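You operate a simulated robot arm through the tools that you are given. There is no shell and no other tool.

Carry out the task below with a simulated robot arm. There is one attempt and no reset: what you move stays moved.

JOB
Start the air conditioner: 20 C, the mode the room needs, vane high.

The check looks at the end state, three seconds after you hand in, the way a careful person would. Anything else that was tipped, shoved, dropped, spilled or broken makes it a failure.

ROBOT AND FRAMES
A 7-joint arm with a fingered hand, fixed in place. Base frame: the origin is on the floor under the middle of its stand, x ahead of it, y to its left, z up; the work surface is at about z = 0.9. Lengths are in m, angles in rad, forces in N, time in s.
With the tool pointing down near the work surface it reaches from about 0.36 to 0.84 m from the base axis. Its first joint turns from -2.007 to 2.007 rad. Payload 5 kg.
The tool frame sits at the grasp point between the pads (the TCP): z along the fingers, y along the line on which they close. The tips reach 0.032 m beyond it. The gripper opens to 0.16 m; its body begins 0.089 m behind the TCP. The gripper is a hand of 4 fingers: y runs from the thumb to the fingers, the wrist lies at [0, 0, -0.267] in the tool frame, and closing takes about 1.5 s.
Orientation is told as [roll, pitch, yaw] about the base's x, y, z axes, in that order, counted from this pose: with the fingers straight down and closing along the base's y, the tool's x points along the base's -x, its y along +y and its z along -z.

CONTROLS
- The arm moves only by the tool play_rows. Its argument "steps" is a list that holds one entry, the list of rows, each a list of 7 numbers: the turn, a rotation vector about the tool's x, y, z in units of 90 degrees (1.0 is 90 degrees), then the shift along the tool's x, y, z in units of 250 mm (1.0 is 250 mm), then the closure in counts, from 0 (fully open) to 255 (shut). In form: [[[rx, ry, rz, x, y, z, grip], ...]]. A call has 1 to 20 rows; each row is the pose to reach, as a shift and turn from the pose commanded when the call began, along the tool's axes at that moment. A call with a number of a shift or a turn outside -1 to 1 is refused whole. Each row takes 0.2 s and may step no farther than 0.05 m and 0.15 rad from the row before; otherwise, or with a gripper value out of range, the whole call is refused. Where a pose cannot be reached the arm comes as near as it can. A force on the tool above 90 N (or 10 N above the force at the start of the call, whichever is more), or a blocked arm, ends the call early, and 0.2 s more pass. Each finger travels about 0.108 m/s and halts on what it meets, pressing with about 23 N; the grip force reading is that of the motor and also rises with nothing between the fingers. The clock runs only during rows and for 0.2 s after the last one: add rows that repeat a pose to give the fingers time. It gives the time, the measured TCP pose, the force on the tool (base axes), the opening and the grip force at its end, in the units of the frame above (readings bear some noise), with the torque about the TCP (base axes, N m) and any sound that the robot's microphone picked up.
- Cameras (640 x 400 px; columns grow to the right, rows downward): "scene" is fixed at [0.0501, -0.4994, 1.7637]; the picture's right is [0.81, -0.59, 0.00], its down [-0.33, -0.45, -0.83] and it looks along [0.49, 0.67, -0.56] (base axes); focal length 324 px, centre (320, 200). "wrist" rides on the gripper at [0.08, -0.004, -0.114] in the tool frame; the picture's right is [0.05, 1.00, 0.00], its down [-0.82, 0.04, -0.58] and it looks along [-0.58, 0.03, 0.82] (tool axes); focal length 265 px, centre (320, 200). There is no depth. A picture from a camera that has moved, and an enlarged one, comes with that camera's place and axes in the base frame and with its lens.
- grab_frame(camera): a new picture of that camera. The clock stands still meanwhile.
- raise_lower(by): slides the trunk up (or, below 0, down) by that many m; the arm rides with it, the base frame stays. It gives what a move gives, with no picture.
- preshape(shape): the hand has 4 fingers and takes this shape, open, in about a second: jaw (thumb against the fingers, like two jaws); tri (thumb and two fingers); tip (a fingertip pinch); poke (one finger out to press); point (the index stretched); flat (the hand flat); cup (the hand cupped); fist (a fist). The gripper value then closes the fingers along that shape, each until it touches; the sizes above hold for jaw. It gives what a move gives, with no picture.
- inspect(camera, box): a new picture of the part [left, top, right, bottom] of that camera's present view, enlarged. The clock stands still meanwhile.
- job_done(): hands the job in; it is judged then, once.

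Nothing tells you positions but the pictures and the camera data. Unless the task says otherwise, let go and move clear before handing in.

The tools are called after "Emit:" as a command line: name --argument value ..., lists and objects as JSON in quotes. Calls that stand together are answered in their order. play_rows: Moves the arm, as the interface text tells. Its arguments: {"type":"object","properties":{"steps":{"type":"array","items":{"type":"array","items":{"type":"array","items":{"type":"number"}}}}},"required":["steps"]} The other tools are called the same way: raise_lower (by) moves the trunk up or down; preshape (shape) gives the hand a shape; grab_frame (camera) takes a picture; inspect (camera, box) takes an enlarged picture of a part of a camera's view; job_done () hands the job in.

At the start:

```text
t: 0.0
tcp_pos: [0.4082, 0.4314, 1.2773]
ee_rot: [0.0, 0.001, 0.001]
wrist_force: [-0.3, 0.6, -0.5]
ft_torque: [0.01, -0.03, 0.03]
grip_width: 0.1595
finger_force: 0.0
shape: jaw
trunk travel left (down, up): [-0.85, 0.14]
```

scene: 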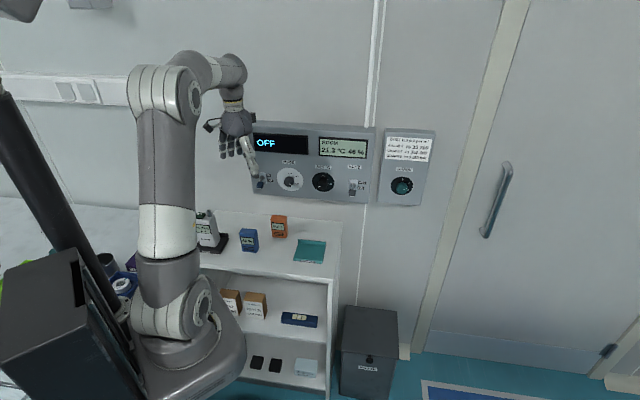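
wrist: 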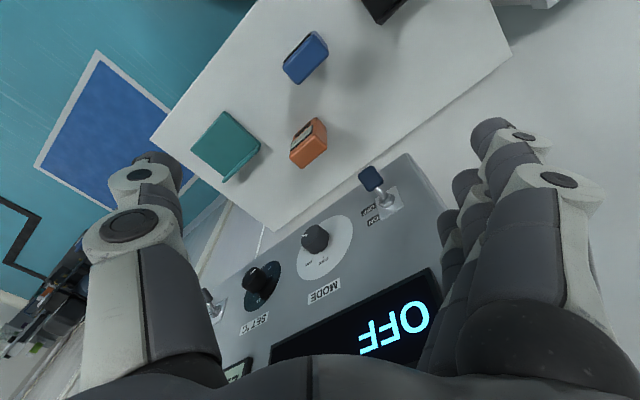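

I see a wall panel with an OFF display, a room display (21.3 °C 46 %?), a power switch, a mode knob, a set knob and a vane switch; beside it is a second panel with a notice. I'll enlarge these before moving.

Emit:
inspect --camera "scene" --box '[240, 115, 380, 205]'

Emit:
inspect --camera "scene" --box '[370, 120, 450, 210]'

Emit:
inspect --camera "wrist" --box '[180, 150, 460, 390]'

```text
4.44 times, centred on (310, 160) of scene
camera zoom: at [0.0501, -0.4994, 1.7637], right [0.81, -0.59, 0.0], down [-0.33, -0.45, -0.83], along [0.49, 0.67, -0.56], focal length 1442 px, centre (364, 378)
```

zoom: 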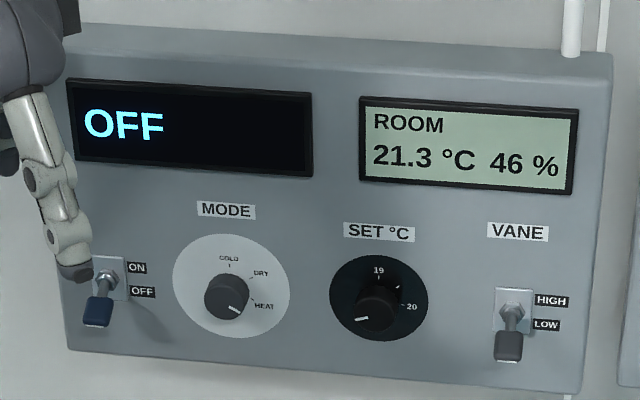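

```text
4.44 times, centred on (410, 165) of scene
camera zoom: at [0.0501, -0.4994, 1.7637], right [0.81, -0.59, 0.0], down [-0.33, -0.45, -0.83], along [0.49, 0.67, -0.56], focal length 1442 px, centre (-80, 356)
```

zoom: 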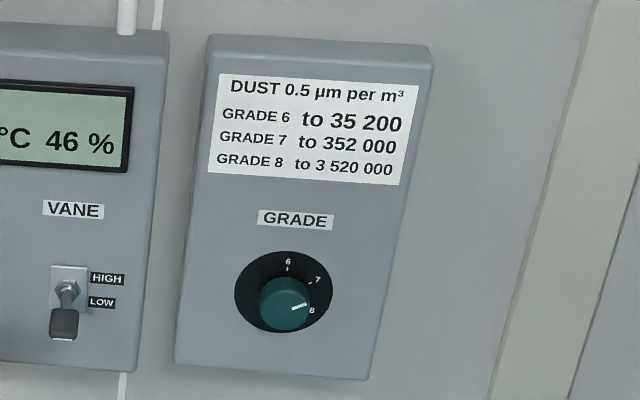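

```text
1.67 times, centred on (320, 270) of wrist
camera zoom: at [0.3283, 0.427, 1.3909], right [-0.05, 1.0, 0.0], down [0.82, 0.04, 0.58], along [0.58, 0.03, -0.82], focal length 442 px, centre (320, 83)
```

zoom: 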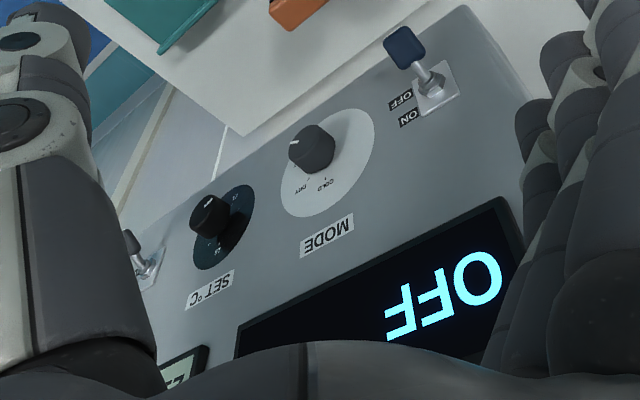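

The panel sits on a wall turned 45°, with the knob faces about 0.72 m out at z≈1.12. The room reads 21.3 °C and 46 %. I'll check the rest of the scene for any notes that bear on the mode before moving.

Emit:
inspect --camera "scene" --box '[190, 200, 350, 300]'

Emit:
inspect --camera "scene" --box '[190, 280, 410, 400]'

Emit:
inspect --camera "scene" --box '[0, 0, 160, 110]'

Emit:
inspect --camera "scene" --box '[245, 150, 315, 205]'

Emit:
inspect --camera "scene" --box '[305, 155, 375, 210]'

```text
4.00 times, centred on (270, 250) of scene
camera zoom: at [0.0501, -0.4994, 1.7637], right [0.81, -0.59, 0.0], down [-0.33, -0.45, -0.83], along [0.49, 0.67, -0.56], focal length 1298 px, centre (520, 0)
```

zoom: 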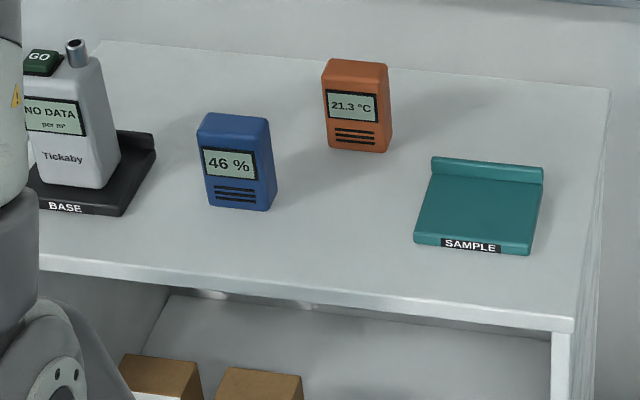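

```text
2.91 times, centred on (300, 340) of scene
camera zoom: at [0.0501, -0.4994, 1.7637], right [0.81, -0.59, 0.0], down [-0.33, -0.45, -0.83], along [0.49, 0.67, -0.56], focal length 944 px, centre (378, -207)
```

zoom: 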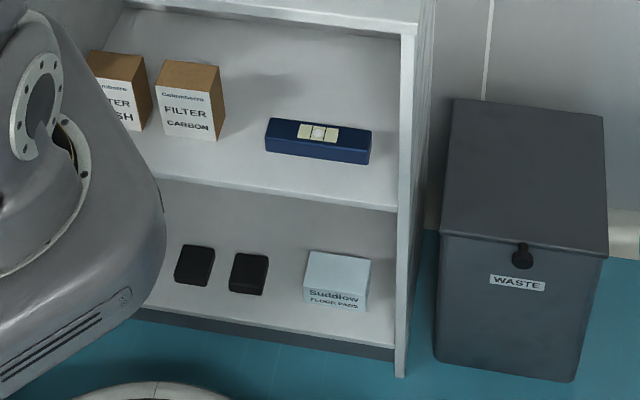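

```text
3.64 times, centred on (80, 55) of scene
camera zoom: at [0.0501, -0.4994, 1.7637], right [0.81, -0.59, 0.0], down [-0.33, -0.45, -0.83], along [0.49, 0.67, -0.56], focal length 1180 px, centre (1193, 727)
```

zoom: 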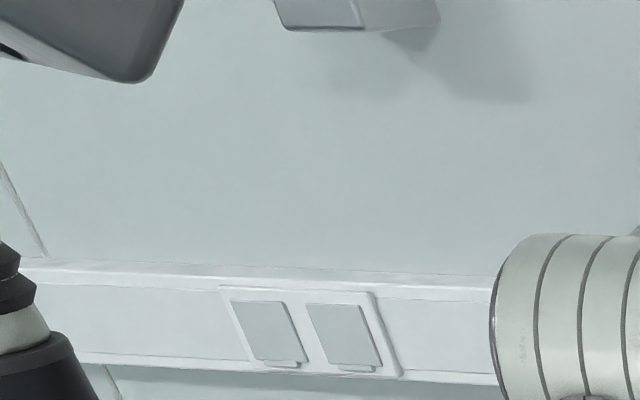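

```text
7.27 times, centred on (280, 178) of scene
camera zoom: at [0.0501, -0.4994, 1.7637], right [0.81, -0.59, 0.0], down [-0.33, -0.45, -0.83], along [0.49, 0.67, -0.56], focal length 2360 px, centre (611, 364)
```

zoom: 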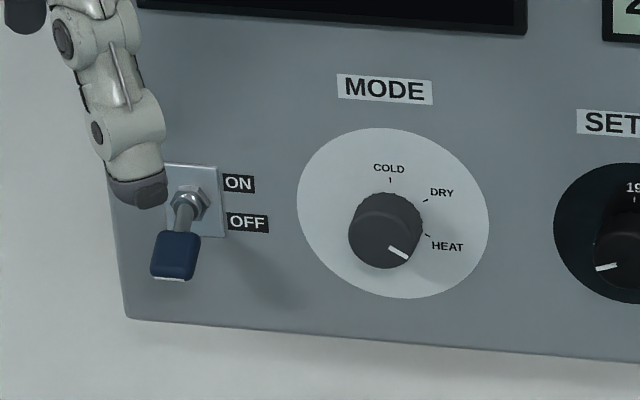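

```text
7.27 times, centred on (340, 182) of scene
camera zoom: at [0.0501, -0.4994, 1.7637], right [0.81, -0.59, 0.0], down [-0.33, -0.45, -0.83], along [0.49, 0.67, -0.56], focal length 2360 px, centre (174, 327)
```

zoom: 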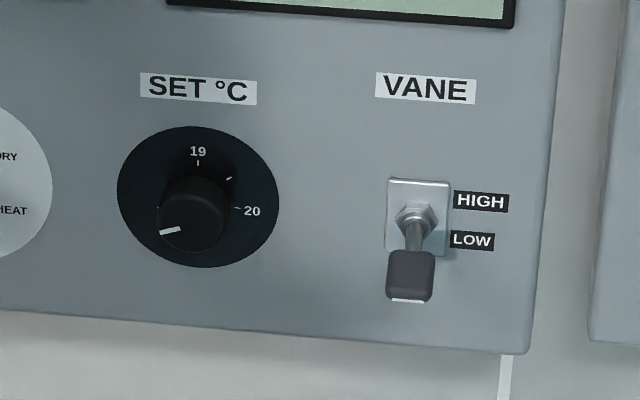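

The room is at 21.3 °C and the target is 20 °C, so the mode is COLD. MODE now stands on HEAT, SET on about 18, and both toggles are down. I'll first turn the hand to face the wall and get a frontal look.

Emit:
play_rows --steps '[[[-0.0326, -0.0786, -0.0326, -0.0243, -0.0307, 0.059, 0], [-0.0652, -0.1573, -0.0652, -0.0487, -0.0613, 0.118, 0], [-0.0977, -0.2359, -0.0977, -0.073, -0.092, 0.177, 0], [-0.1303, -0.3145, -0.1303, -0.0973, -0.1227, 0.236, 0], [-0.1629, -0.3932, -0.1629, -0.1217, -0.1533, 0.295, 0], [-0.1955, -0.4718, -0.1955, -0.146, -0.184, 0.354, 0], [-0.228, -0.5504, -0.228, -0.1703, -0.2147, 0.413, 0], [-0.2606, -0.6291, -0.2606, -0.1947, -0.2453, 0.472, 0], [-0.2932, -0.7077, -0.2932, -0.219, -0.276, 0.531, 0], [-0.3258, -0.7863, -0.3258, -0.2433, -0.3067, 0.59, 0], [-0.3583, -0.865, -0.3583, -0.2677, -0.3373, 0.649, 0], [-0.3909, -0.9436, -0.3909, -0.292, -0.368, 0.708, 0]]]'

```text
t: 2.6
tcp_pos: [0.4481, 0.3718, 1.1424]
ee_rot: [0.057, -1.069, 0.569]
wrist_force: [1.3, 0.2, -0.3]
ft_torque: [0.05, -0.01, 0.09]
grip_width: 0.1598
finger_force: 0.1
shape: jaw
out of reach, approached as far as the arm can: row 9, 10, 11, 12
trunk travel left (down, up): [-0.85, 0.14]
```

The arm stopped short of the full horizontal pose. I'll look at its posture to see why.

Emit:
grab_frame --camera "scene"

Emit:
grab_frame --camera "wrist"

```text
taken
```

scene: 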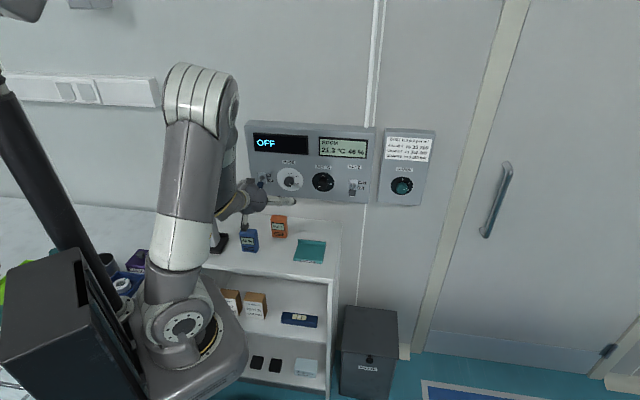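

```text
taken
camera wrist: at [0.3395, 0.2878, 1.1266], right [-0.6, 0.8, -0.02], down [-0.1, -0.05, 0.99], along [0.79, 0.6, 0.11], focal length 265 px, centre (320, 200)
```

wrist: 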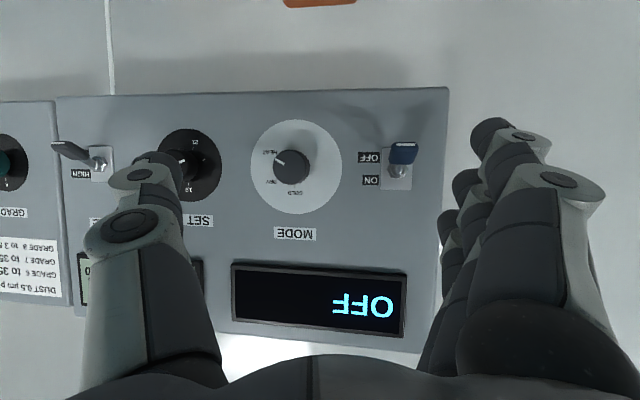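

I now have a nearly frontal, upside-down view of the controls. I'll enlarge the dials.

Emit:
inspect --camera "wrist" --box '[230, 100, 360, 230]'

Emit:
inspect --camera "wrist" --box '[120, 110, 260, 230]'

Emit:
inspect --camera "wrist" --box '[340, 120, 440, 220]'

```text
3.08 times, centred on (295, 165) of wrist
camera zoom: at [0.3395, 0.2878, 1.1266], right [-0.6, 0.8, -0.02], down [-0.1, -0.05, 0.99], along [0.79, 0.6, 0.11], focal length 817 px, centre (397, 308)
```

zoom: 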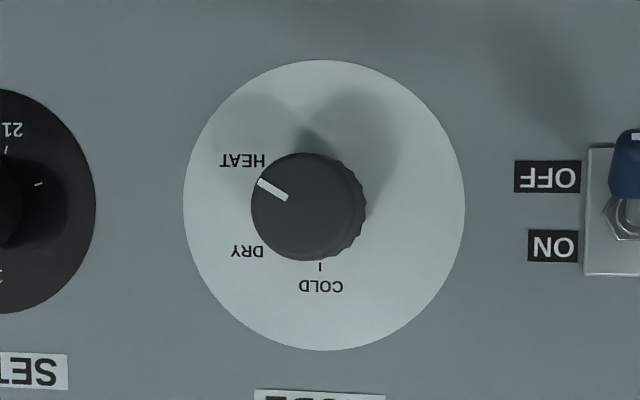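

```text
3.33 times, centred on (190, 170) of wrist
camera zoom: at [0.3395, 0.2878, 1.1266], right [-0.6, 0.8, -0.02], down [-0.1, -0.05, 0.99], along [0.79, 0.6, 0.11], focal length 885 px, centre (753, 300)
```

zoom: 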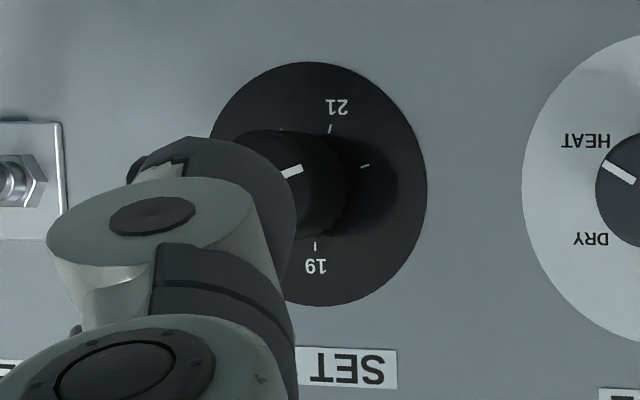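

```text
4.00 times, centred on (390, 170) of wrist
camera zoom: at [0.3395, 0.2878, 1.1266], right [-0.6, 0.8, -0.02], down [-0.1, -0.05, 0.99], along [0.79, 0.6, 0.11], focal length 1062 px, centre (40, 320)
```

zoom: 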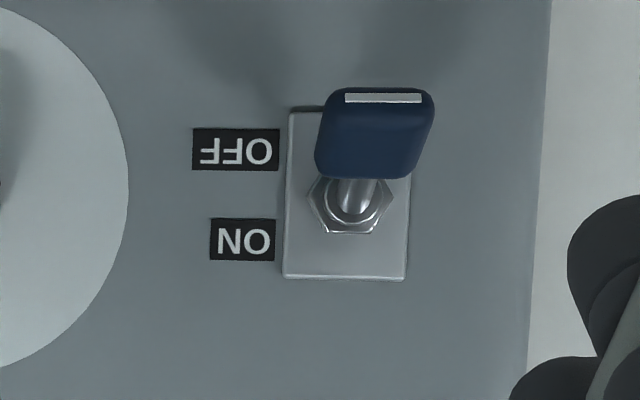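

MODE reads HEAT at about 120°, with DRY at about 60° and COLD at 0°. SET points to an unlabelled tick near 250°, probably 21.5. I'll test with a null row how the commanded pose is kept, then work on the arm posture.

Emit:
play_rows --steps '[[[0, 0, 0, 0, 0, 0, 0]]]'

```text
t: 3.0
tcp_pos: [0.4458, 0.3728, 1.145]
ee_rot: [0.054, -1.067, 0.574]
wrist_force: [1.2, -0.1, 0.5]
ft_torque: [0.03, 0.03, 0.03]
grip_width: 0.1599
finger_force: 0.0
shape: jaw
trunk travel left (down, up): [-0.85, 0.14]
```

Commands continue from the reached pose. The upper arm is upright and the wrist bend is limiting, so I'll lift the hand while making it horizontal, then lower the trunk to bring it to panel height.

Emit:
play_rows --steps '[[[0, 0, 0, -0.115, 0.001, -0.089, 0], [0, 0, 0, -0.229, 0.003, -0.178, 0], [0, 0, 0, -0.344, 0.004, -0.267, 0], [0, 0, 0, -0.459, 0.005, -0.357, 0], [0, 0, 0, -0.573, 0.007, -0.446, 0], [0, 0, 0, -0.688, 0.008, -0.535, 0], [-0.0246, -0.0794, -0.0106, -0.688, 0.008, -0.535, 0], [-0.0492, -0.1588, -0.0213, -0.688, 0.008, -0.535, 0], [-0.0739, -0.2381, -0.032, -0.688, 0.008, -0.535, 0], [-0.0985, -0.3175, -0.0426, -0.688, 0.008, -0.535, 0]]]'

```text
t: 5.2
tcp_pos: [0.3908, 0.4006, 1.3778]
ee_rot: [-0.006, -1.509, 0.753]
wrist_force: [-0.9, 0.9, -1.1]
ft_torque: [0.02, -0.01, -0.08]
grip_width: 0.16
finger_force: 0.0
shape: jaw
out of reach, approached as far as the arm can: row 5, 6, 7, 8, 9, 10
trunk travel left (down, up): [-0.85, 0.14]
```

The hand is nearly horizontal at z≈1.38. I'll lower the trunk a little at first and check clearances.

Emit:
raise_lower --by -0.1

Emit:
grab_frame --camera "scene"

Emit:
grab_frame --camera "wrist"

```text
t: 6.5
tcp_pos: [0.3934, 0.3973, 1.2784]
ee_rot: [0.053, -1.51, 0.689]
wrist_force: [0.4, -1.0, 0.0]
ft_torque: [0.01, -0.01, 0.03]
grip_width: 0.1601
finger_force: 0.0
shape: jaw
trunk travel left (down, up): [-0.75, 0.24]
```

```text
taken
```

scene: 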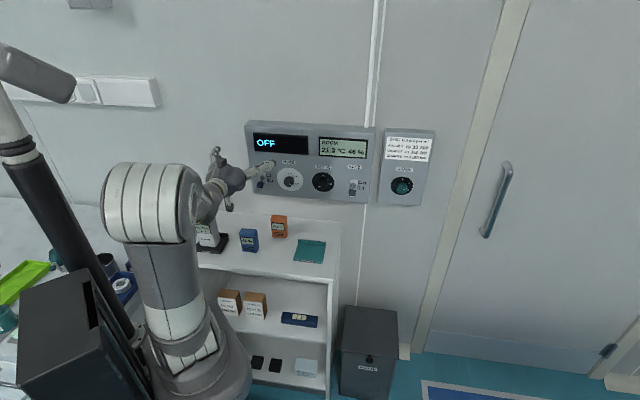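

```text
taken
camera wrist: at [0.3105, 0.314, 1.2038], right [-0.68, 0.73, -0.05], down [-0.41, -0.33, 0.85], along [0.61, 0.6, 0.53], focal length 265 px, centre (320, 200)
```

wrist: 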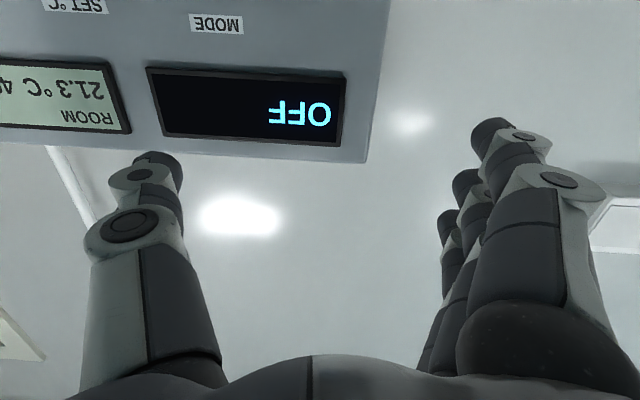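

The mast slides with the trunk and nothing is close to it. I'll shift the hand right, away from the device on the shelf, then lower the trunk the rest of the way.

Emit:
play_rows --steps '[[[0, 0, 0, 0, -0.137, 0.008, 0], [0, 0, 0, 0, -0.275, 0.016, 0], [0, 0, 0, 0, -0.412, 0.024, 0]]]'

Emit:
raise_lower --by -0.15

Emit:
grab_frame --camera "scene"

Emit:
grab_frame --camera "wrist"

```text
t: 7.3
tcp_pos: [0.4003, 0.389, 1.279]
ee_rot: [0.033, -1.502, 0.694]
wrist_force: [-0.4, 0.6, 0.0]
ft_torque: [-0.01, 0.01, 0.02]
grip_width: 0.16
finger_force: 0.0
shape: jaw
out of reach, approached as far as the arm can: row 1, 2, 3
trunk travel left (down, up): [-0.75, 0.24]
```

```text
t: 9.1
tcp_pos: [0.4002, 0.3893, 1.1283]
ee_rot: [0.035, -1.502, 0.696]
wrist_force: [-0.1, -0.5, 0.0]
ft_torque: [0.01, 0.0, 0.0]
grip_width: 0.16
finger_force: 0.0
shape: jaw
trunk travel left (down, up): [-0.6, 0.39]
```

```text
taken
```

scene: 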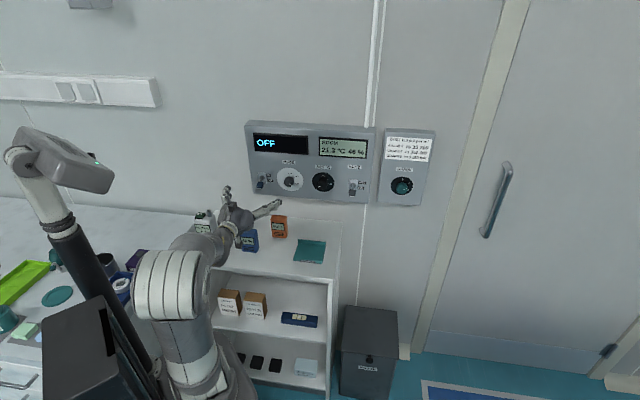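

```text
taken
camera wrist: at [0.3156, 0.3072, 1.0554], right [-0.67, 0.74, -0.05], down [-0.41, -0.32, 0.85], along [0.62, 0.59, 0.52], focal length 265 px, centre (320, 200)
```

wrist: 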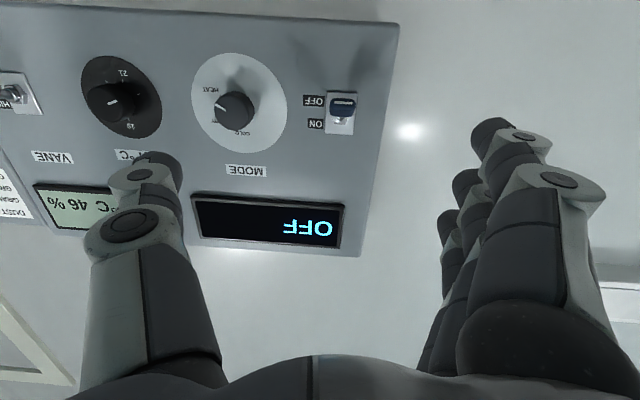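

Now all four controls are in view from below. I'll enlarge the SET dial and the toggles.

Emit:
inspect --camera "wrist" --box '[70, 45, 180, 145]'

Emit:
inspect --camera "wrist" --box '[0, 50, 90, 140]'

Emit:
inspect --camera "wrist" --box '[180, 45, 370, 165]'

```text
4.00 times, centred on (125, 95) of wrist
camera zoom: at [0.3156, 0.3072, 1.0554], right [-0.67, 0.74, -0.05], down [-0.41, -0.32, 0.85], along [0.62, 0.59, 0.52], focal length 1062 px, centre (1100, 620)
```

zoom: 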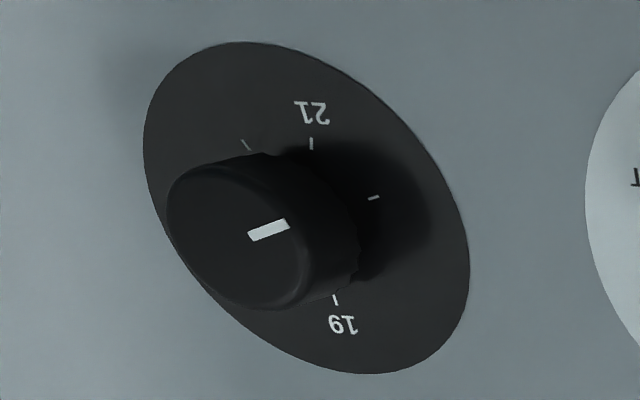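

```text
4.44 times, centred on (45, 95) of wrist
camera zoom: at [0.3156, 0.3072, 1.0554], right [-0.67, 0.74, -0.05], down [-0.41, -0.32, 0.85], along [0.62, 0.59, 0.52], focal length 1180 px, centre (1542, 667)
```

zoom: 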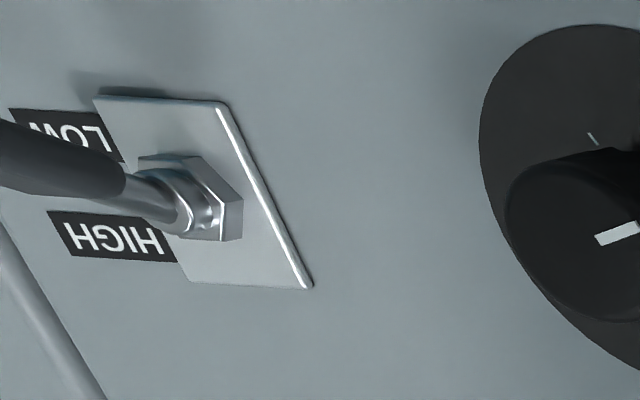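

```text
3.33 times, centred on (275, 105) of wrist
camera zoom: at [0.3156, 0.3072, 1.0554], right [-0.67, 0.74, -0.05], down [-0.41, -0.32, 0.85], along [0.62, 0.59, 0.52], focal length 885 px, centre (470, 517)
```

zoom: 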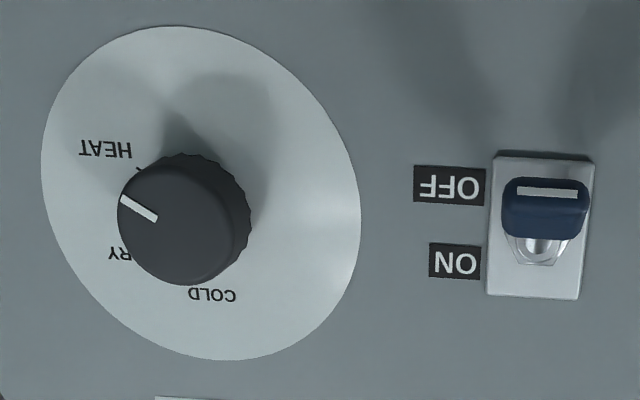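

SET's ticks run 19, 19.5, 20, 20.5, 21 and 21.5 clockwise from the top, about 50° apart, and the pointer is on 21.5. So SET needs about −150° and MODE about −120°. I'll look at the hand shapes to choose one for the knobs.

Emit:
preshape --shape "tri"

Emit:
grab_frame --camera "wrist"

Emit:
inspect --camera "scene" --box '[180, 150, 320, 250]'

Emit:
preshape --shape "tip"

Emit:
grab_frame --camera "wrist"

Emit:
inspect --camera "scene" --box '[180, 150, 320, 250]'

Emit:
preshape --shape "poke"

Emit:
grab_frame --camera "wrist"

Emit:
inspect --camera "scene" --box '[180, 150, 320, 250]'

```text
t: 10.0
tcp_pos: [0.4011, 0.3904, 1.1284]
ee_rot: [0.034, -1.5, 0.696]
wrist_force: [0.3, 0.0, 1.0]
ft_torque: [0.0, -0.02, 0.01]
grip_width: 0.1601
finger_force: 0.1
shape: tri
trunk travel left (down, up): [-0.6, 0.39]
```

```text
taken
camera wrist: at [0.3156, 0.3072, 1.0554], right [-0.67, 0.74, -0.05], down [-0.41, -0.32, 0.85], along [0.62, 0.59, 0.52], focal length 265 px, centre (320, 200)
```

wrist: 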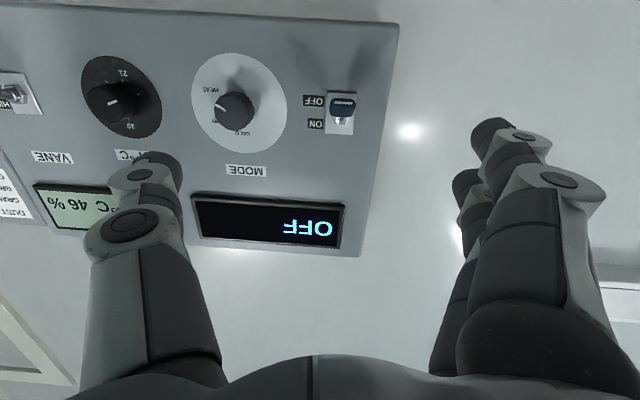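

```text
4.00 times, centred on (250, 200) of scene
camera zoom: at [0.0501, -0.4994, 1.7637], right [0.81, -0.59, 0.0], down [-0.33, -0.45, -0.83], along [0.49, 0.67, -0.56], focal length 1298 px, centre (600, 200)
```

zoom: 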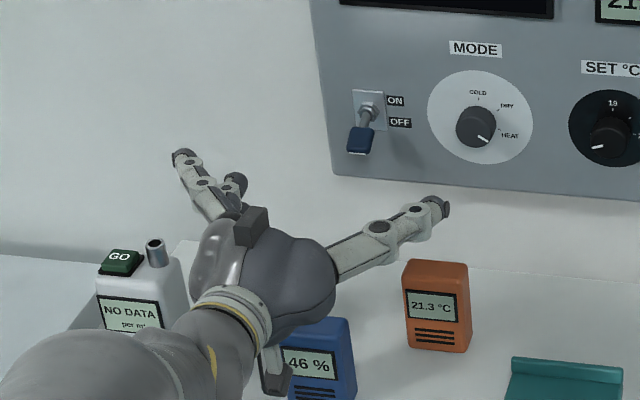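

```text
t: 10.9
tcp_pos: [0.4001, 0.3888, 1.1286]
ee_rot: [0.034, -1.5, 0.697]
wrist_force: [0.8, 0.2, 0.7]
ft_torque: [0.0, -0.01, -0.02]
grip_width: 0.1601
finger_force: 0.0
shape: tip
trunk travel left (down, up): [-0.6, 0.39]
```

```text
taken
camera wrist: at [0.3156, 0.3072, 1.0554], right [-0.67, 0.74, -0.05], down [-0.41, -0.32, 0.85], along [0.62, 0.59, 0.52], focal length 265 px, centre (320, 200)
```

wrist: 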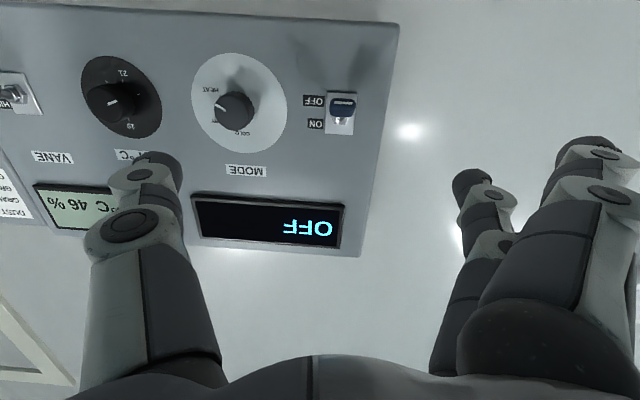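

```text
4.00 times, centred on (250, 200) of scene
camera zoom: at [0.0501, -0.4994, 1.7637], right [0.81, -0.59, 0.0], down [-0.33, -0.45, -0.83], along [0.49, 0.67, -0.56], focal length 1298 px, centre (600, 200)
```

zoom: 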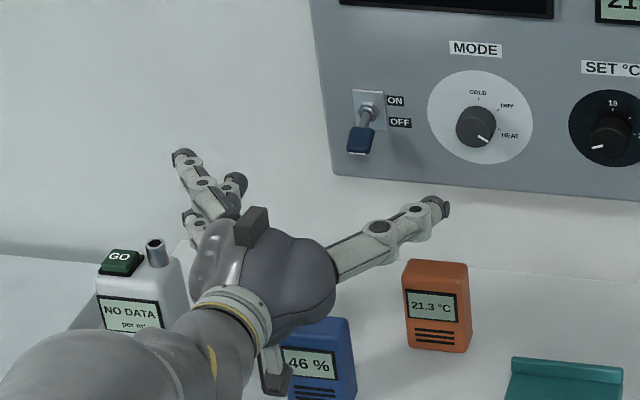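

```text
t: 11.8
tcp_pos: [0.4003, 0.3891, 1.1281]
ee_rot: [0.032, -1.501, 0.696]
wrist_force: [-0.6, -0.2, 0.7]
ft_torque: [-0.05, 0.01, 0.0]
grip_width: 0.0
finger_force: 0.0
shape: poke
trunk travel left (down, up): [-0.6, 0.39]
```

```text
taken
camera wrist: at [0.3156, 0.3072, 1.0554], right [-0.67, 0.74, -0.05], down [-0.41, -0.32, 0.85], along [0.62, 0.59, 0.52], focal length 265 px, centre (320, 200)
```

wrist: 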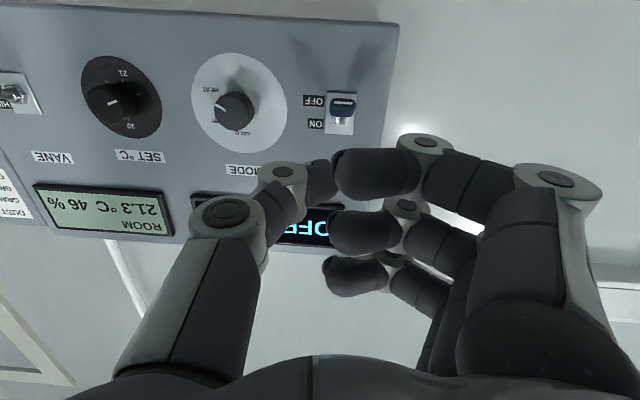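

```text
4.00 times, centred on (250, 200) of scene
camera zoom: at [0.0501, -0.4994, 1.7637], right [0.81, -0.59, 0.0], down [-0.33, -0.45, -0.83], along [0.49, 0.67, -0.56], focal length 1298 px, centre (600, 200)
```

zoom: 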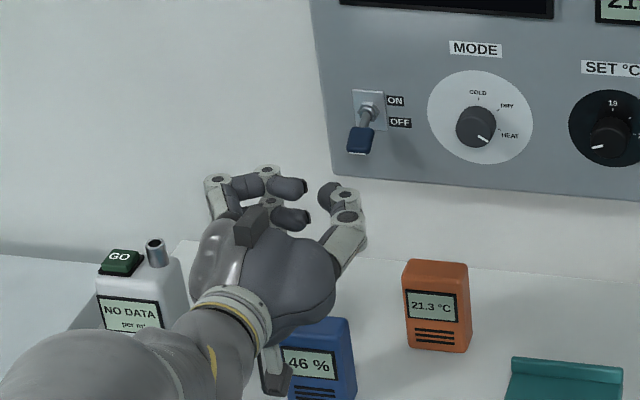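

The poke picture looks curled all round; I'll check whether it was still moving, and look at "point" too.

Emit:
play_rows --steps '[[[0, 0, 0, 0, 0, 0, 0], [0, 0, 0, 0, 0, 0, 0], [0, 0, 0, 0, 0, 0, 0], [0, 0, 0, 0, 0, 0, 0]]]'

Emit:
grab_frame --camera "wrist"

Emit:
preshape --shape "point"

Emit:
grab_frame --camera "wrist"

Emit:
inspect --camera "scene" --box '[180, 150, 320, 250]'

```text
t: 12.8
tcp_pos: [0.4002, 0.39, 1.129]
ee_rot: [0.032, -1.501, 0.697]
wrist_force: [0.5, 0.0, -0.4]
ft_torque: [0.01, 0.02, -0.01]
grip_width: 0.0001
finger_force: 0.1
shape: poke
trunk travel left (down, up): [-0.6, 0.39]
```

```text
taken
camera wrist: at [0.3156, 0.3072, 1.0554], right [-0.67, 0.74, -0.05], down [-0.41, -0.32, 0.85], along [0.62, 0.59, 0.52], focal length 265 px, centre (320, 200)
```

wrist: 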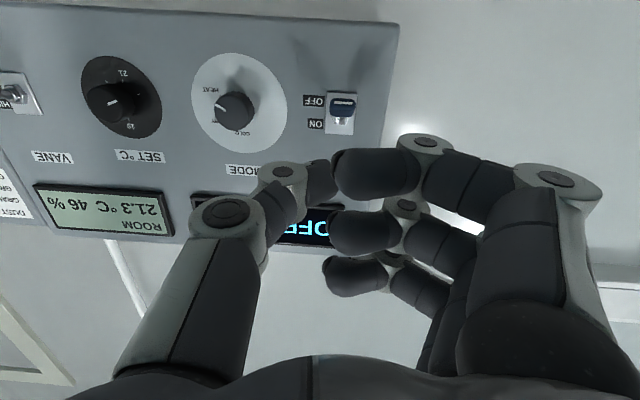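

```text
t: 13.7
tcp_pos: [0.4016, 0.3898, 1.1298]
ee_rot: [0.035, -1.502, 0.695]
wrist_force: [-0.7, -0.1, 0.0]
ft_torque: [-0.01, 0.0, 0.01]
grip_width: 0.1524
finger_force: 0.2
shape: point
trunk travel left (down, up): [-0.6, 0.39]
```

```text
taken
camera wrist: at [0.3156, 0.3072, 1.0554], right [-0.67, 0.74, -0.05], down [-0.41, -0.32, 0.85], along [0.62, 0.59, 0.52], focal length 265 px, centre (320, 200)
```

wrist: 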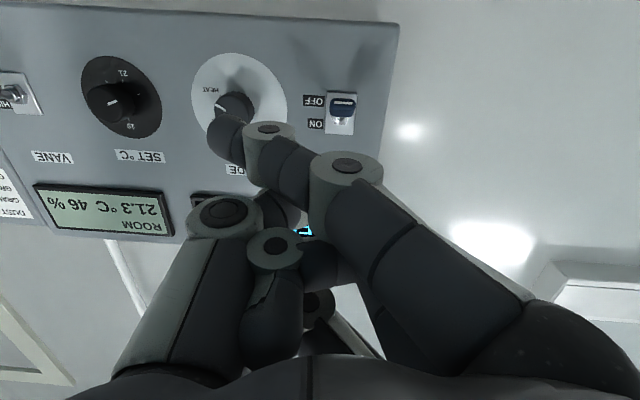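

```text
4.00 times, centred on (250, 200) of scene
camera zoom: at [0.0501, -0.4994, 1.7637], right [0.81, -0.59, 0.0], down [-0.33, -0.45, -0.83], along [0.49, 0.67, -0.56], focal length 1298 px, centre (600, 200)
```

zoom: 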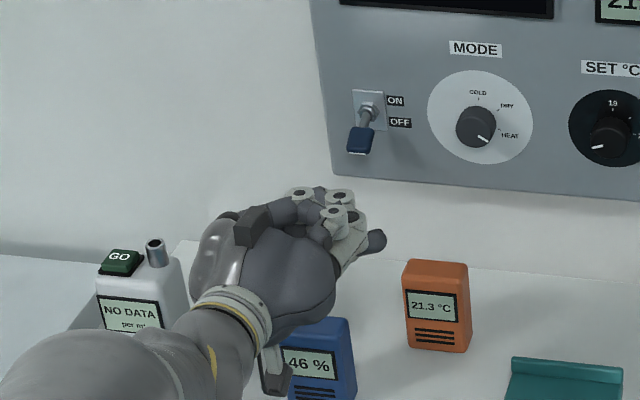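

The hand has a thumb and three fingers, and "jaw" is compact enough for the knobs when partly closed. I'll return to jaw, half close it, and line up in front of the MODE knob at about (u 0.107, z 1.125), still standing well off the panel.

Emit:
preshape --shape "jaw"

Emit:
play_rows --steps '[[[-0.009, -0.011, -0.001, -0.002, -0.097, 0.087, 60], [-0.017, -0.022, -0.001, -0.004, -0.193, 0.174, 120], [-0.026, -0.033, -0.002, -0.007, -0.29, 0.26, 120], [-0.035, -0.044, -0.003, -0.009, -0.386, 0.347, 120], [-0.035, -0.044, -0.003, -0.009, -0.386, 0.347, 120], [-0.035, -0.044, -0.003, -0.009, -0.386, 0.347, 120]]]'

Emit:
grab_frame --camera "wrist"

Emit:
grab_frame --camera "scene"

```text
t: 14.6
tcp_pos: [0.4012, 0.3903, 1.1281]
ee_rot: [0.033, -1.501, 0.698]
wrist_force: [0.5, 0.3, -0.1]
ft_torque: [0.02, 0.0, 0.02]
grip_width: 0.1599
finger_force: 0.1
shape: jaw
trunk travel left (down, up): [-0.6, 0.39]
```

```text
t: 16.0
tcp_pos: [0.4811, 0.4212, 1.1818]
ee_rot: [-0.034, -1.515, 0.76]
wrist_force: [0.7, 0.4, 1.0]
ft_torque: [0.01, -0.01, 0.01]
grip_width: 0.0844
finger_force: 0.0
shape: jaw
out of reach, approached as far as the arm can: row 1, 2, 3, 4, 5, 6
trunk travel left (down, up): [-0.6, 0.39]
```

```text
taken
camera wrist: at [0.3977, 0.3387, 1.1058], right [-0.67, 0.74, -0.05], down [-0.43, -0.32, 0.85], along [0.61, 0.59, 0.53], focal length 265 px, centre (320, 200)
```

wrist: 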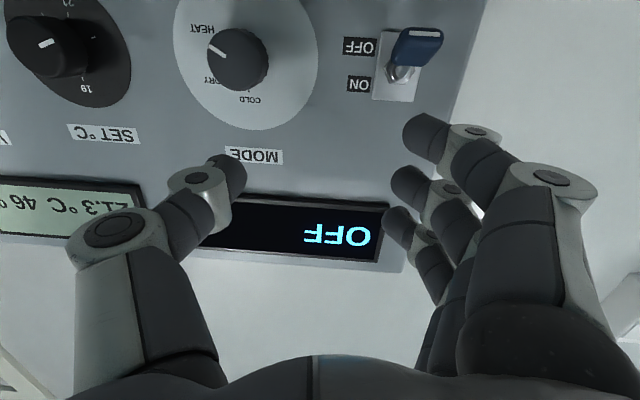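

```text
taken
```

scene: 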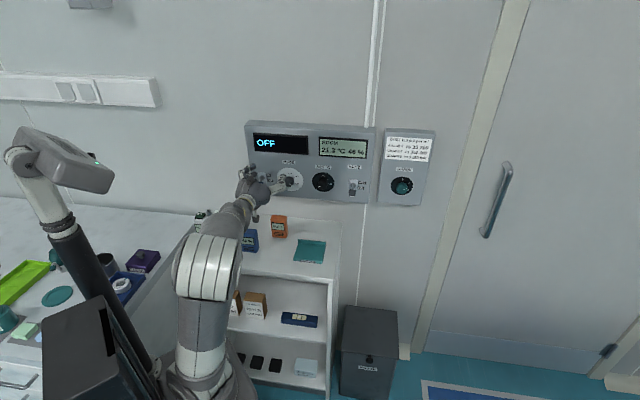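

The arm cannot get sideways to MODE in this posture, so some wrist joint is at its limit. I'll look closely at the arm to understand its geometry.

Emit:
inspect --camera "scene" --box '[130, 150, 310, 400]'

Emit:
inspect --camera "scene" --box '[0, 100, 200, 400]'

```text
1.60 times, centred on (220, 275) of scene
camera zoom: at [0.0501, -0.4994, 1.7637], right [0.81, -0.59, 0.0], down [-0.33, -0.45, -0.83], along [0.49, 0.67, -0.56], focal length 519 px, centre (480, 80)
```

zoom: 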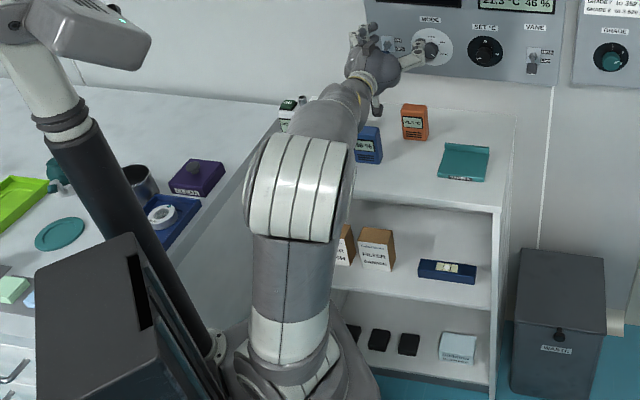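

```text
1.33 times, centred on (100, 250) of scene
camera zoom: at [0.0501, -0.4994, 1.7637], right [0.81, -0.59, 0.0], down [-0.33, -0.45, -0.83], along [0.49, 0.67, -0.56], focal length 433 px, centre (613, 133)
```

zoom: 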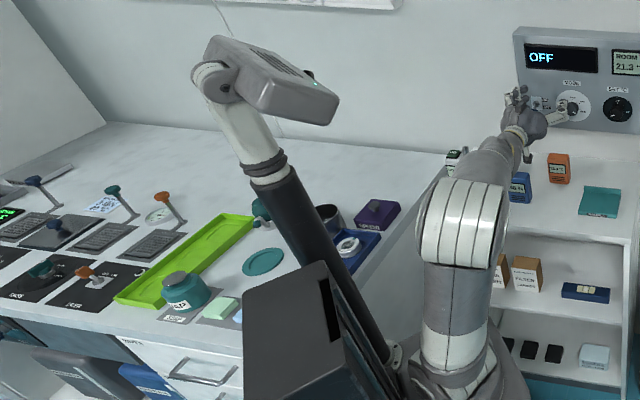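

The arm was folded too close to its shoulder, and the wrist had nearly straightened out. I'll raise the hand 0.15 m relative to the trunk, then lower the trunk by 0.2 m to open the elbow.

Emit:
play_rows --steps '[[[0, 0, 0, -0.12, 0, 0, 120], [0, 0, 0, -0.24, 0, 0, 120], [0, 0, 0, -0.36, 0, 0, 120], [0, 0, 0, -0.48, 0, 0, 120], [0, 0, 0, -0.6, 0, 0, 120]]]'

Emit:
raise_lower --by -0.1

Emit:
grab_frame --camera "scene"

```text
t: 17.2
tcp_pos: [0.4846, 0.4246, 1.3277]
ee_rot: [-0.044, -1.515, 0.773]
wrist_force: [1.3, 0.3, -0.8]
ft_torque: [-0.01, 0.0, -0.01]
grip_width: 0.0847
finger_force: 0.2
shape: jaw
trunk travel left (down, up): [-0.6, 0.39]
```

```text
t: 18.5
tcp_pos: [0.4844, 0.423, 1.2287]
ee_rot: [-0.03, -1.514, 0.759]
wrist_force: [-1.4, 0.1, -0.6]
ft_torque: [-0.02, -0.01, 0.0]
grip_width: 0.0849
finger_force: 0.0
shape: jaw
trunk travel left (down, up): [-0.5, 0.49]
```

```text
taken
```

scene: 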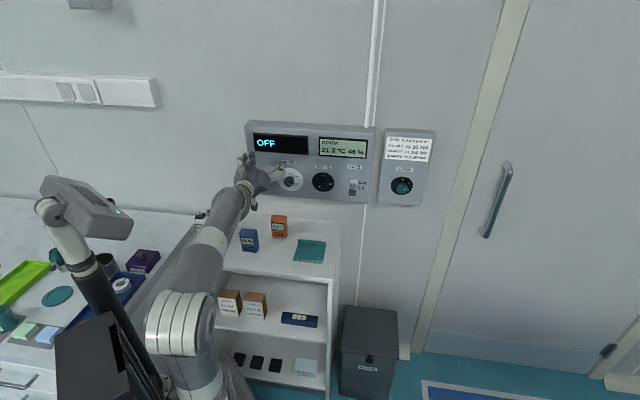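

That works, with no reach complaint. Now I'll shift right in line with MODE, square up to the wall, and lower the last 0.1 m.

Emit:
play_rows --steps '[[[-0.012, -0.012, 0, 0, -0.085, 0.005, 120], [-0.024, -0.024, 0, 0, -0.171, 0.009, 120], [-0.036, -0.036, 0, 0, -0.256, 0.014, 120]]]'

Emit:
raise_lower --by -0.1

Emit:
grab_frame --camera "scene"

Emit:
grab_frame --camera "wrist"

```text
t: 19.3
tcp_pos: [0.531, 0.3948, 1.2355]
ee_rot: [-0.046, -1.567, 0.822]
wrist_force: [-0.1, 0.3, 0.3]
ft_torque: [-0.02, 0.0, -0.03]
grip_width: 0.0851
finger_force: 0.1
shape: jaw
out of reach, approached as far as the arm can: row 3
trunk travel left (down, up): [-0.5, 0.49]
```

```text
t: 20.6
tcp_pos: [0.5306, 0.3946, 1.136]
ee_rot: [-0.024, -1.565, 0.798]
wrist_force: [-0.4, -1.0, 0.7]
ft_torque: [-0.01, 0.0, 0.0]
grip_width: 0.0851
finger_force: 0.2
shape: jaw
trunk travel left (down, up): [-0.4, 0.59]
```

```text
taken
```

scene: 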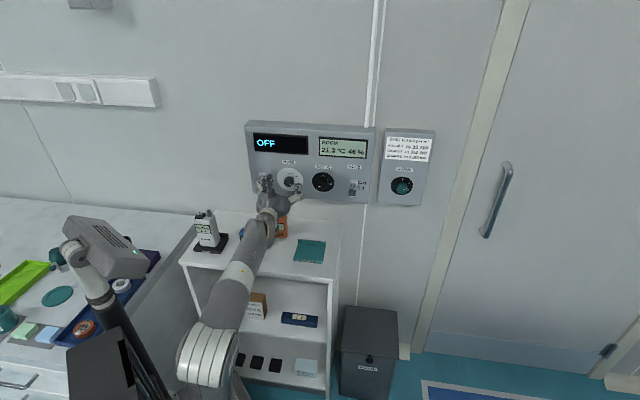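

```text
taken
camera wrist: at [0.4532, 0.3115, 1.0548], right [-0.7, 0.71, -0.05], down [-0.44, -0.37, 0.82], along [0.56, 0.6, 0.57], focal length 265 px, centre (320, 200)
```

wrist: 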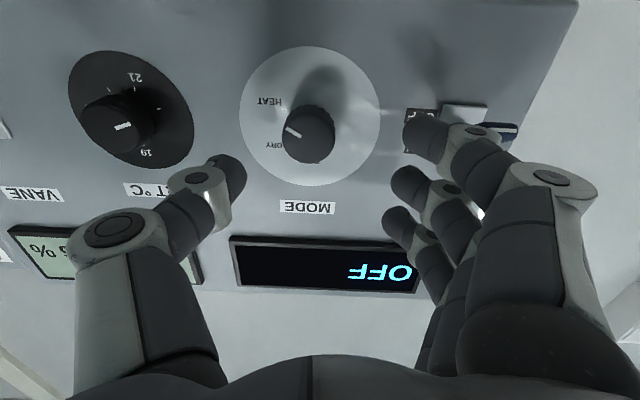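

The hand now faces the wall squarely near MODE. I'll fine-align to the knob axis and test how far it can roll clockwise before the approach.

Emit:
play_rows --steps '[[[0, 0, 0, 0.044, -0.044, 0, 120], [0, 0, 0.09, 0.044, -0.044, 0, 120], [0, 0, 0.18, 0.044, -0.044, 0, 120], [0, 0, 0.27, 0.044, -0.044, 0, 120], [0, 0, 0.36, 0.044, -0.044, 0, 120], [0, 0, 0.45, 0.044, -0.044, 0, 120], [0, 0, 0.54, 0.044, -0.044, 0, 120], [0, 0, 0.63, 0.044, -0.044, 0, 120], [0, 0, 0.72, 0.044, -0.044, 0, 120], [0, 0, 0.72, 0.044, -0.044, 0, 120]]]'

Emit:
grab_frame --camera "wrist"

Emit:
grab_frame --camera "scene"

```text
t: 22.8
tcp_pos: [0.5376, 0.3957, 1.1252]
ee_rot: [1.56, -0.437, -0.799]
wrist_force: [-0.3, -0.2, 0.8]
ft_torque: [-0.01, -0.04, 0.02]
grip_width: 0.0849
finger_force: 0.1
shape: jaw
out of reach, approached as far as the arm can: row 1, 2, 3, 4, 5, 6, 7, 8, 9, 10
trunk travel left (down, up): [-0.4, 0.59]
```

```text
taken
camera wrist: at [0.4074, 0.3662, 1.0879], right [-0.32, 0.34, 0.88], down [0.09, -0.92, 0.39], along [0.94, 0.2, 0.26], focal length 265 px, centre (320, 200)
```

wrist: 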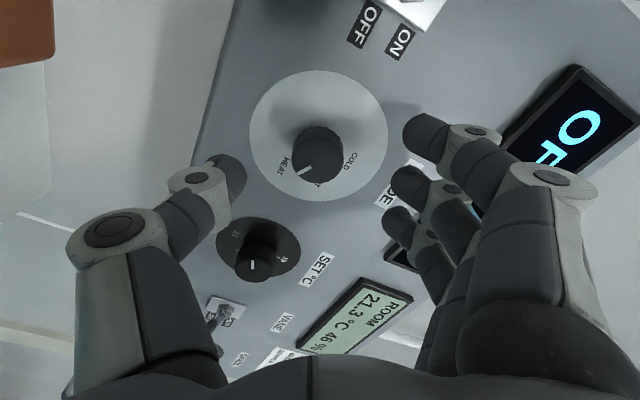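

```text
taken
```

scene: 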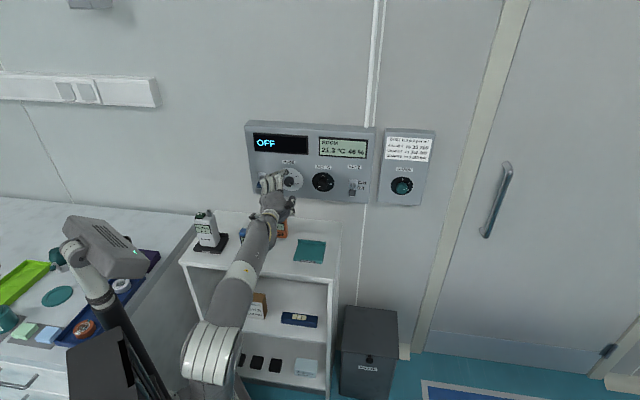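

Rolling by 65° works and the hand is still square to the wall. I'll zoom in to confirm the knob's centre relative to the hand.

Emit:
inspect --camera "wrist" --box '[240, 60, 400, 210]'

Emit:
inspect --camera "scene" --box '[240, 140, 320, 210]'

```text
2.67 times, centred on (320, 135) of wrist
camera zoom: at [0.4074, 0.3662, 1.0879], right [-0.32, 0.34, 0.88], down [0.09, -0.92, 0.39], along [0.94, 0.2, 0.26], focal length 708 px, centre (320, 373)
```

zoom: 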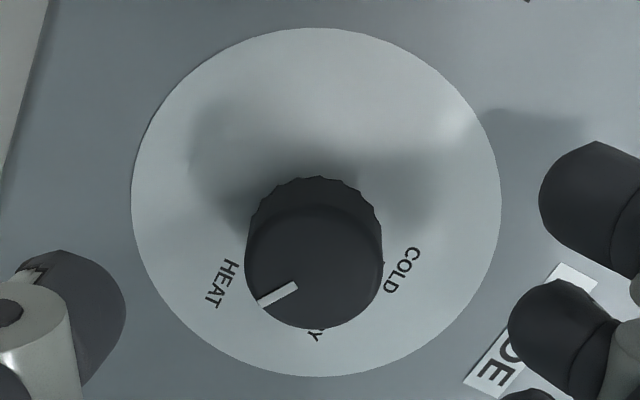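

```text
5.71 times, centred on (280, 175) of scene
camera zoom: at [0.0501, -0.4994, 1.7637], right [0.81, -0.59, 0.0], down [-0.33, -0.45, -0.83], along [0.49, 0.67, -0.56], focal length 1854 px, centre (549, 343)
```

zoom: 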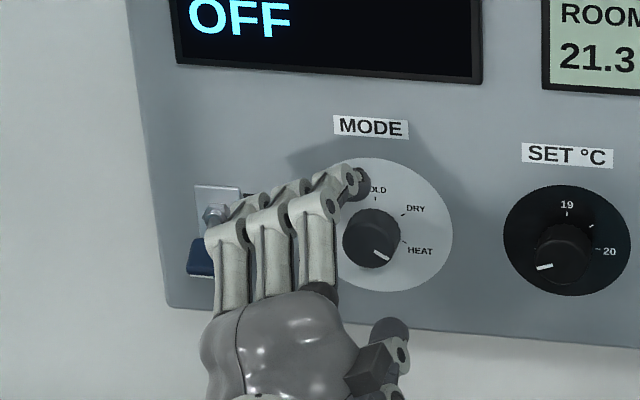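

The knob centre is at u≈0.108, z≈1.125, with a diameter of about 36 mm. I'll rehearse the counter-clockwise turn in free air, from +65° to −60°, to be sure the arm can do it.

Emit:
play_rows --steps '[[[0, 0, -0.08, 0, 0, 0, 120], [0, 0, -0.16, 0, 0, 0, 120], [0, 0, -0.24, 0, 0, 0, 120], [0, 0, -0.32, 0, 0, 0, 120], [0, 0, -0.4, 0, 0, 0, 120], [0, 0, -0.48, 0, 0, 0, 120], [0, 0, -0.56, 0, 0, 0, 120], [0, 0, -0.64, 0, 0, 0, 120], [0, 0, -0.72, 0, 0, 0, 120], [0, 0, -0.8, 0, 0, 0, 120], [0, 0, -0.88, 0, 0, 0, 120], [0, 0, -0.96, 0, 0, 0, 120], [0, 0, -1.0, 0, 0, 0, 120]]]'

Emit:
play_rows --steps '[[[0, 0, -0.08, 0, 0, 0, 120], [0, 0, -0.16, 0, 0, 0, 120], [0, 0, -0.24, 0, 0, 0, 120], [0, 0, -0.32, 0, 0, 0, 120], [0, 0, -0.4, 0, 0, 0, 120]]]'

```text
t: 25.6
tcp_pos: [0.5385, 0.3946, 1.1278]
ee_rot: [-1.549, -1.128, 2.322]
wrist_force: [0.0, -1.0, 0.1]
ft_torque: [0.01, 0.01, 0.01]
grip_width: 0.0849
finger_force: 0.0
shape: jaw
trunk travel left (down, up): [-0.4, 0.59]
```

```text
t: 26.8
tcp_pos: [0.5392, 0.3953, 1.1278]
ee_rot: [-1.561, -0.5, 2.335]
wrist_force: [0.0, -1.0, 0.0]
ft_torque: [0.05, 0.01, 0.02]
grip_width: 0.0847
finger_force: 0.0
shape: jaw
trunk travel left (down, up): [-0.4, 0.59]
```

The roll works down to −61°. I'll see how much further it goes, since SET needs about 150°.

Emit:
play_rows --steps '[[[0, 0, -0.08, 0, 0, 0, 120], [0, 0, -0.16, 0, 0, 0, 120], [0, 0, -0.24, 0, 0, 0, 120], [0, 0, -0.32, 0, 0, 0, 120], [0, 0, -0.4, 0, 0, 0, 120]]]'

Emit:
grab_frame --camera "wrist"

```text
t: 28.0
tcp_pos: [0.5382, 0.3952, 1.1275]
ee_rot: [-1.562, 0.126, 2.341]
wrist_force: [0.1, 0.9, -0.3]
ft_torque: [-0.02, 0.01, 0.01]
grip_width: 0.0848
finger_force: 0.0
shape: jaw
trunk travel left (down, up): [-0.4, 0.59]
```

```text
taken
camera wrist: at [0.5129, 0.2593, 1.141], right [0.12, -0.13, -0.98], down [-0.97, 0.17, -0.14], along [0.19, 0.98, -0.11], focal length 265 px, centre (320, 200)
```

wrist: 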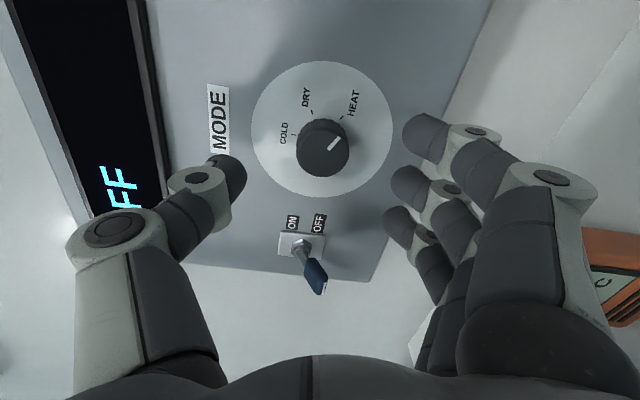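

The roll range is at least +65° to −97°, enough for both knobs. I'll roll back to about +40° for the MODE grasp.

Emit:
play_rows --steps '[[[0, 0, 0.085, 0, 0, 0, 120], [0, 0, 0.17, 0, 0, 0, 120], [0, 0, 0.255, 0, 0, 0, 120], [0, 0, 0.34, 0, 0, 0, 120], [0, 0, 0.425, 0, 0, 0, 120], [0, 0, 0.51, 0, 0, 0, 120], [0, 0, 0.595, 0, 0, 0, 120], [0, 0, 0.68, 0, 0, 0, 120], [0, 0, 0.765, 0, 0, 0, 120]]]'

Emit:
play_rows --steps '[[[0, 0, 0.085, 0, 0, 0, 120], [0, 0, 0.17, 0, 0, 0, 120], [0, 0, 0.255, 0, 0, 0, 120], [0, 0, 0.34, 0, 0, 0, 120], [0, 0, 0.425, 0, 0, 0, 120], [0, 0, 0.51, 0, 0, 0, 120], [0, 0, 0.595, 0, 0, 0, 120], [0, 0, 0.68, 0, 0, 0, 120], [0, 0, 0.757, 0, 0, 0, 120], [0, 0, 0.757, 0, 0, 0, 120]]]'

```text
t: 30.0
tcp_pos: [0.5384, 0.3959, 1.1266]
ee_rot: [-1.552, -1.079, 2.325]
wrist_force: [0.4, -1.1, 1.3]
ft_torque: [0.03, 0.02, -0.03]
grip_width: 0.0851
finger_force: 0.0
shape: jaw
trunk travel left (down, up): [-0.4, 0.59]
```

```text
t: 32.2
tcp_pos: [0.5396, 0.3944, 1.1273]
ee_rot: [1.556, -0.874, -0.79]
wrist_force: [-0.7, -0.1, -0.7]
ft_torque: [-0.02, 0.0, 0.0]
grip_width: 0.0846
finger_force: 0.1
shape: jaw
trunk travel left (down, up): [-0.4, 0.59]
```

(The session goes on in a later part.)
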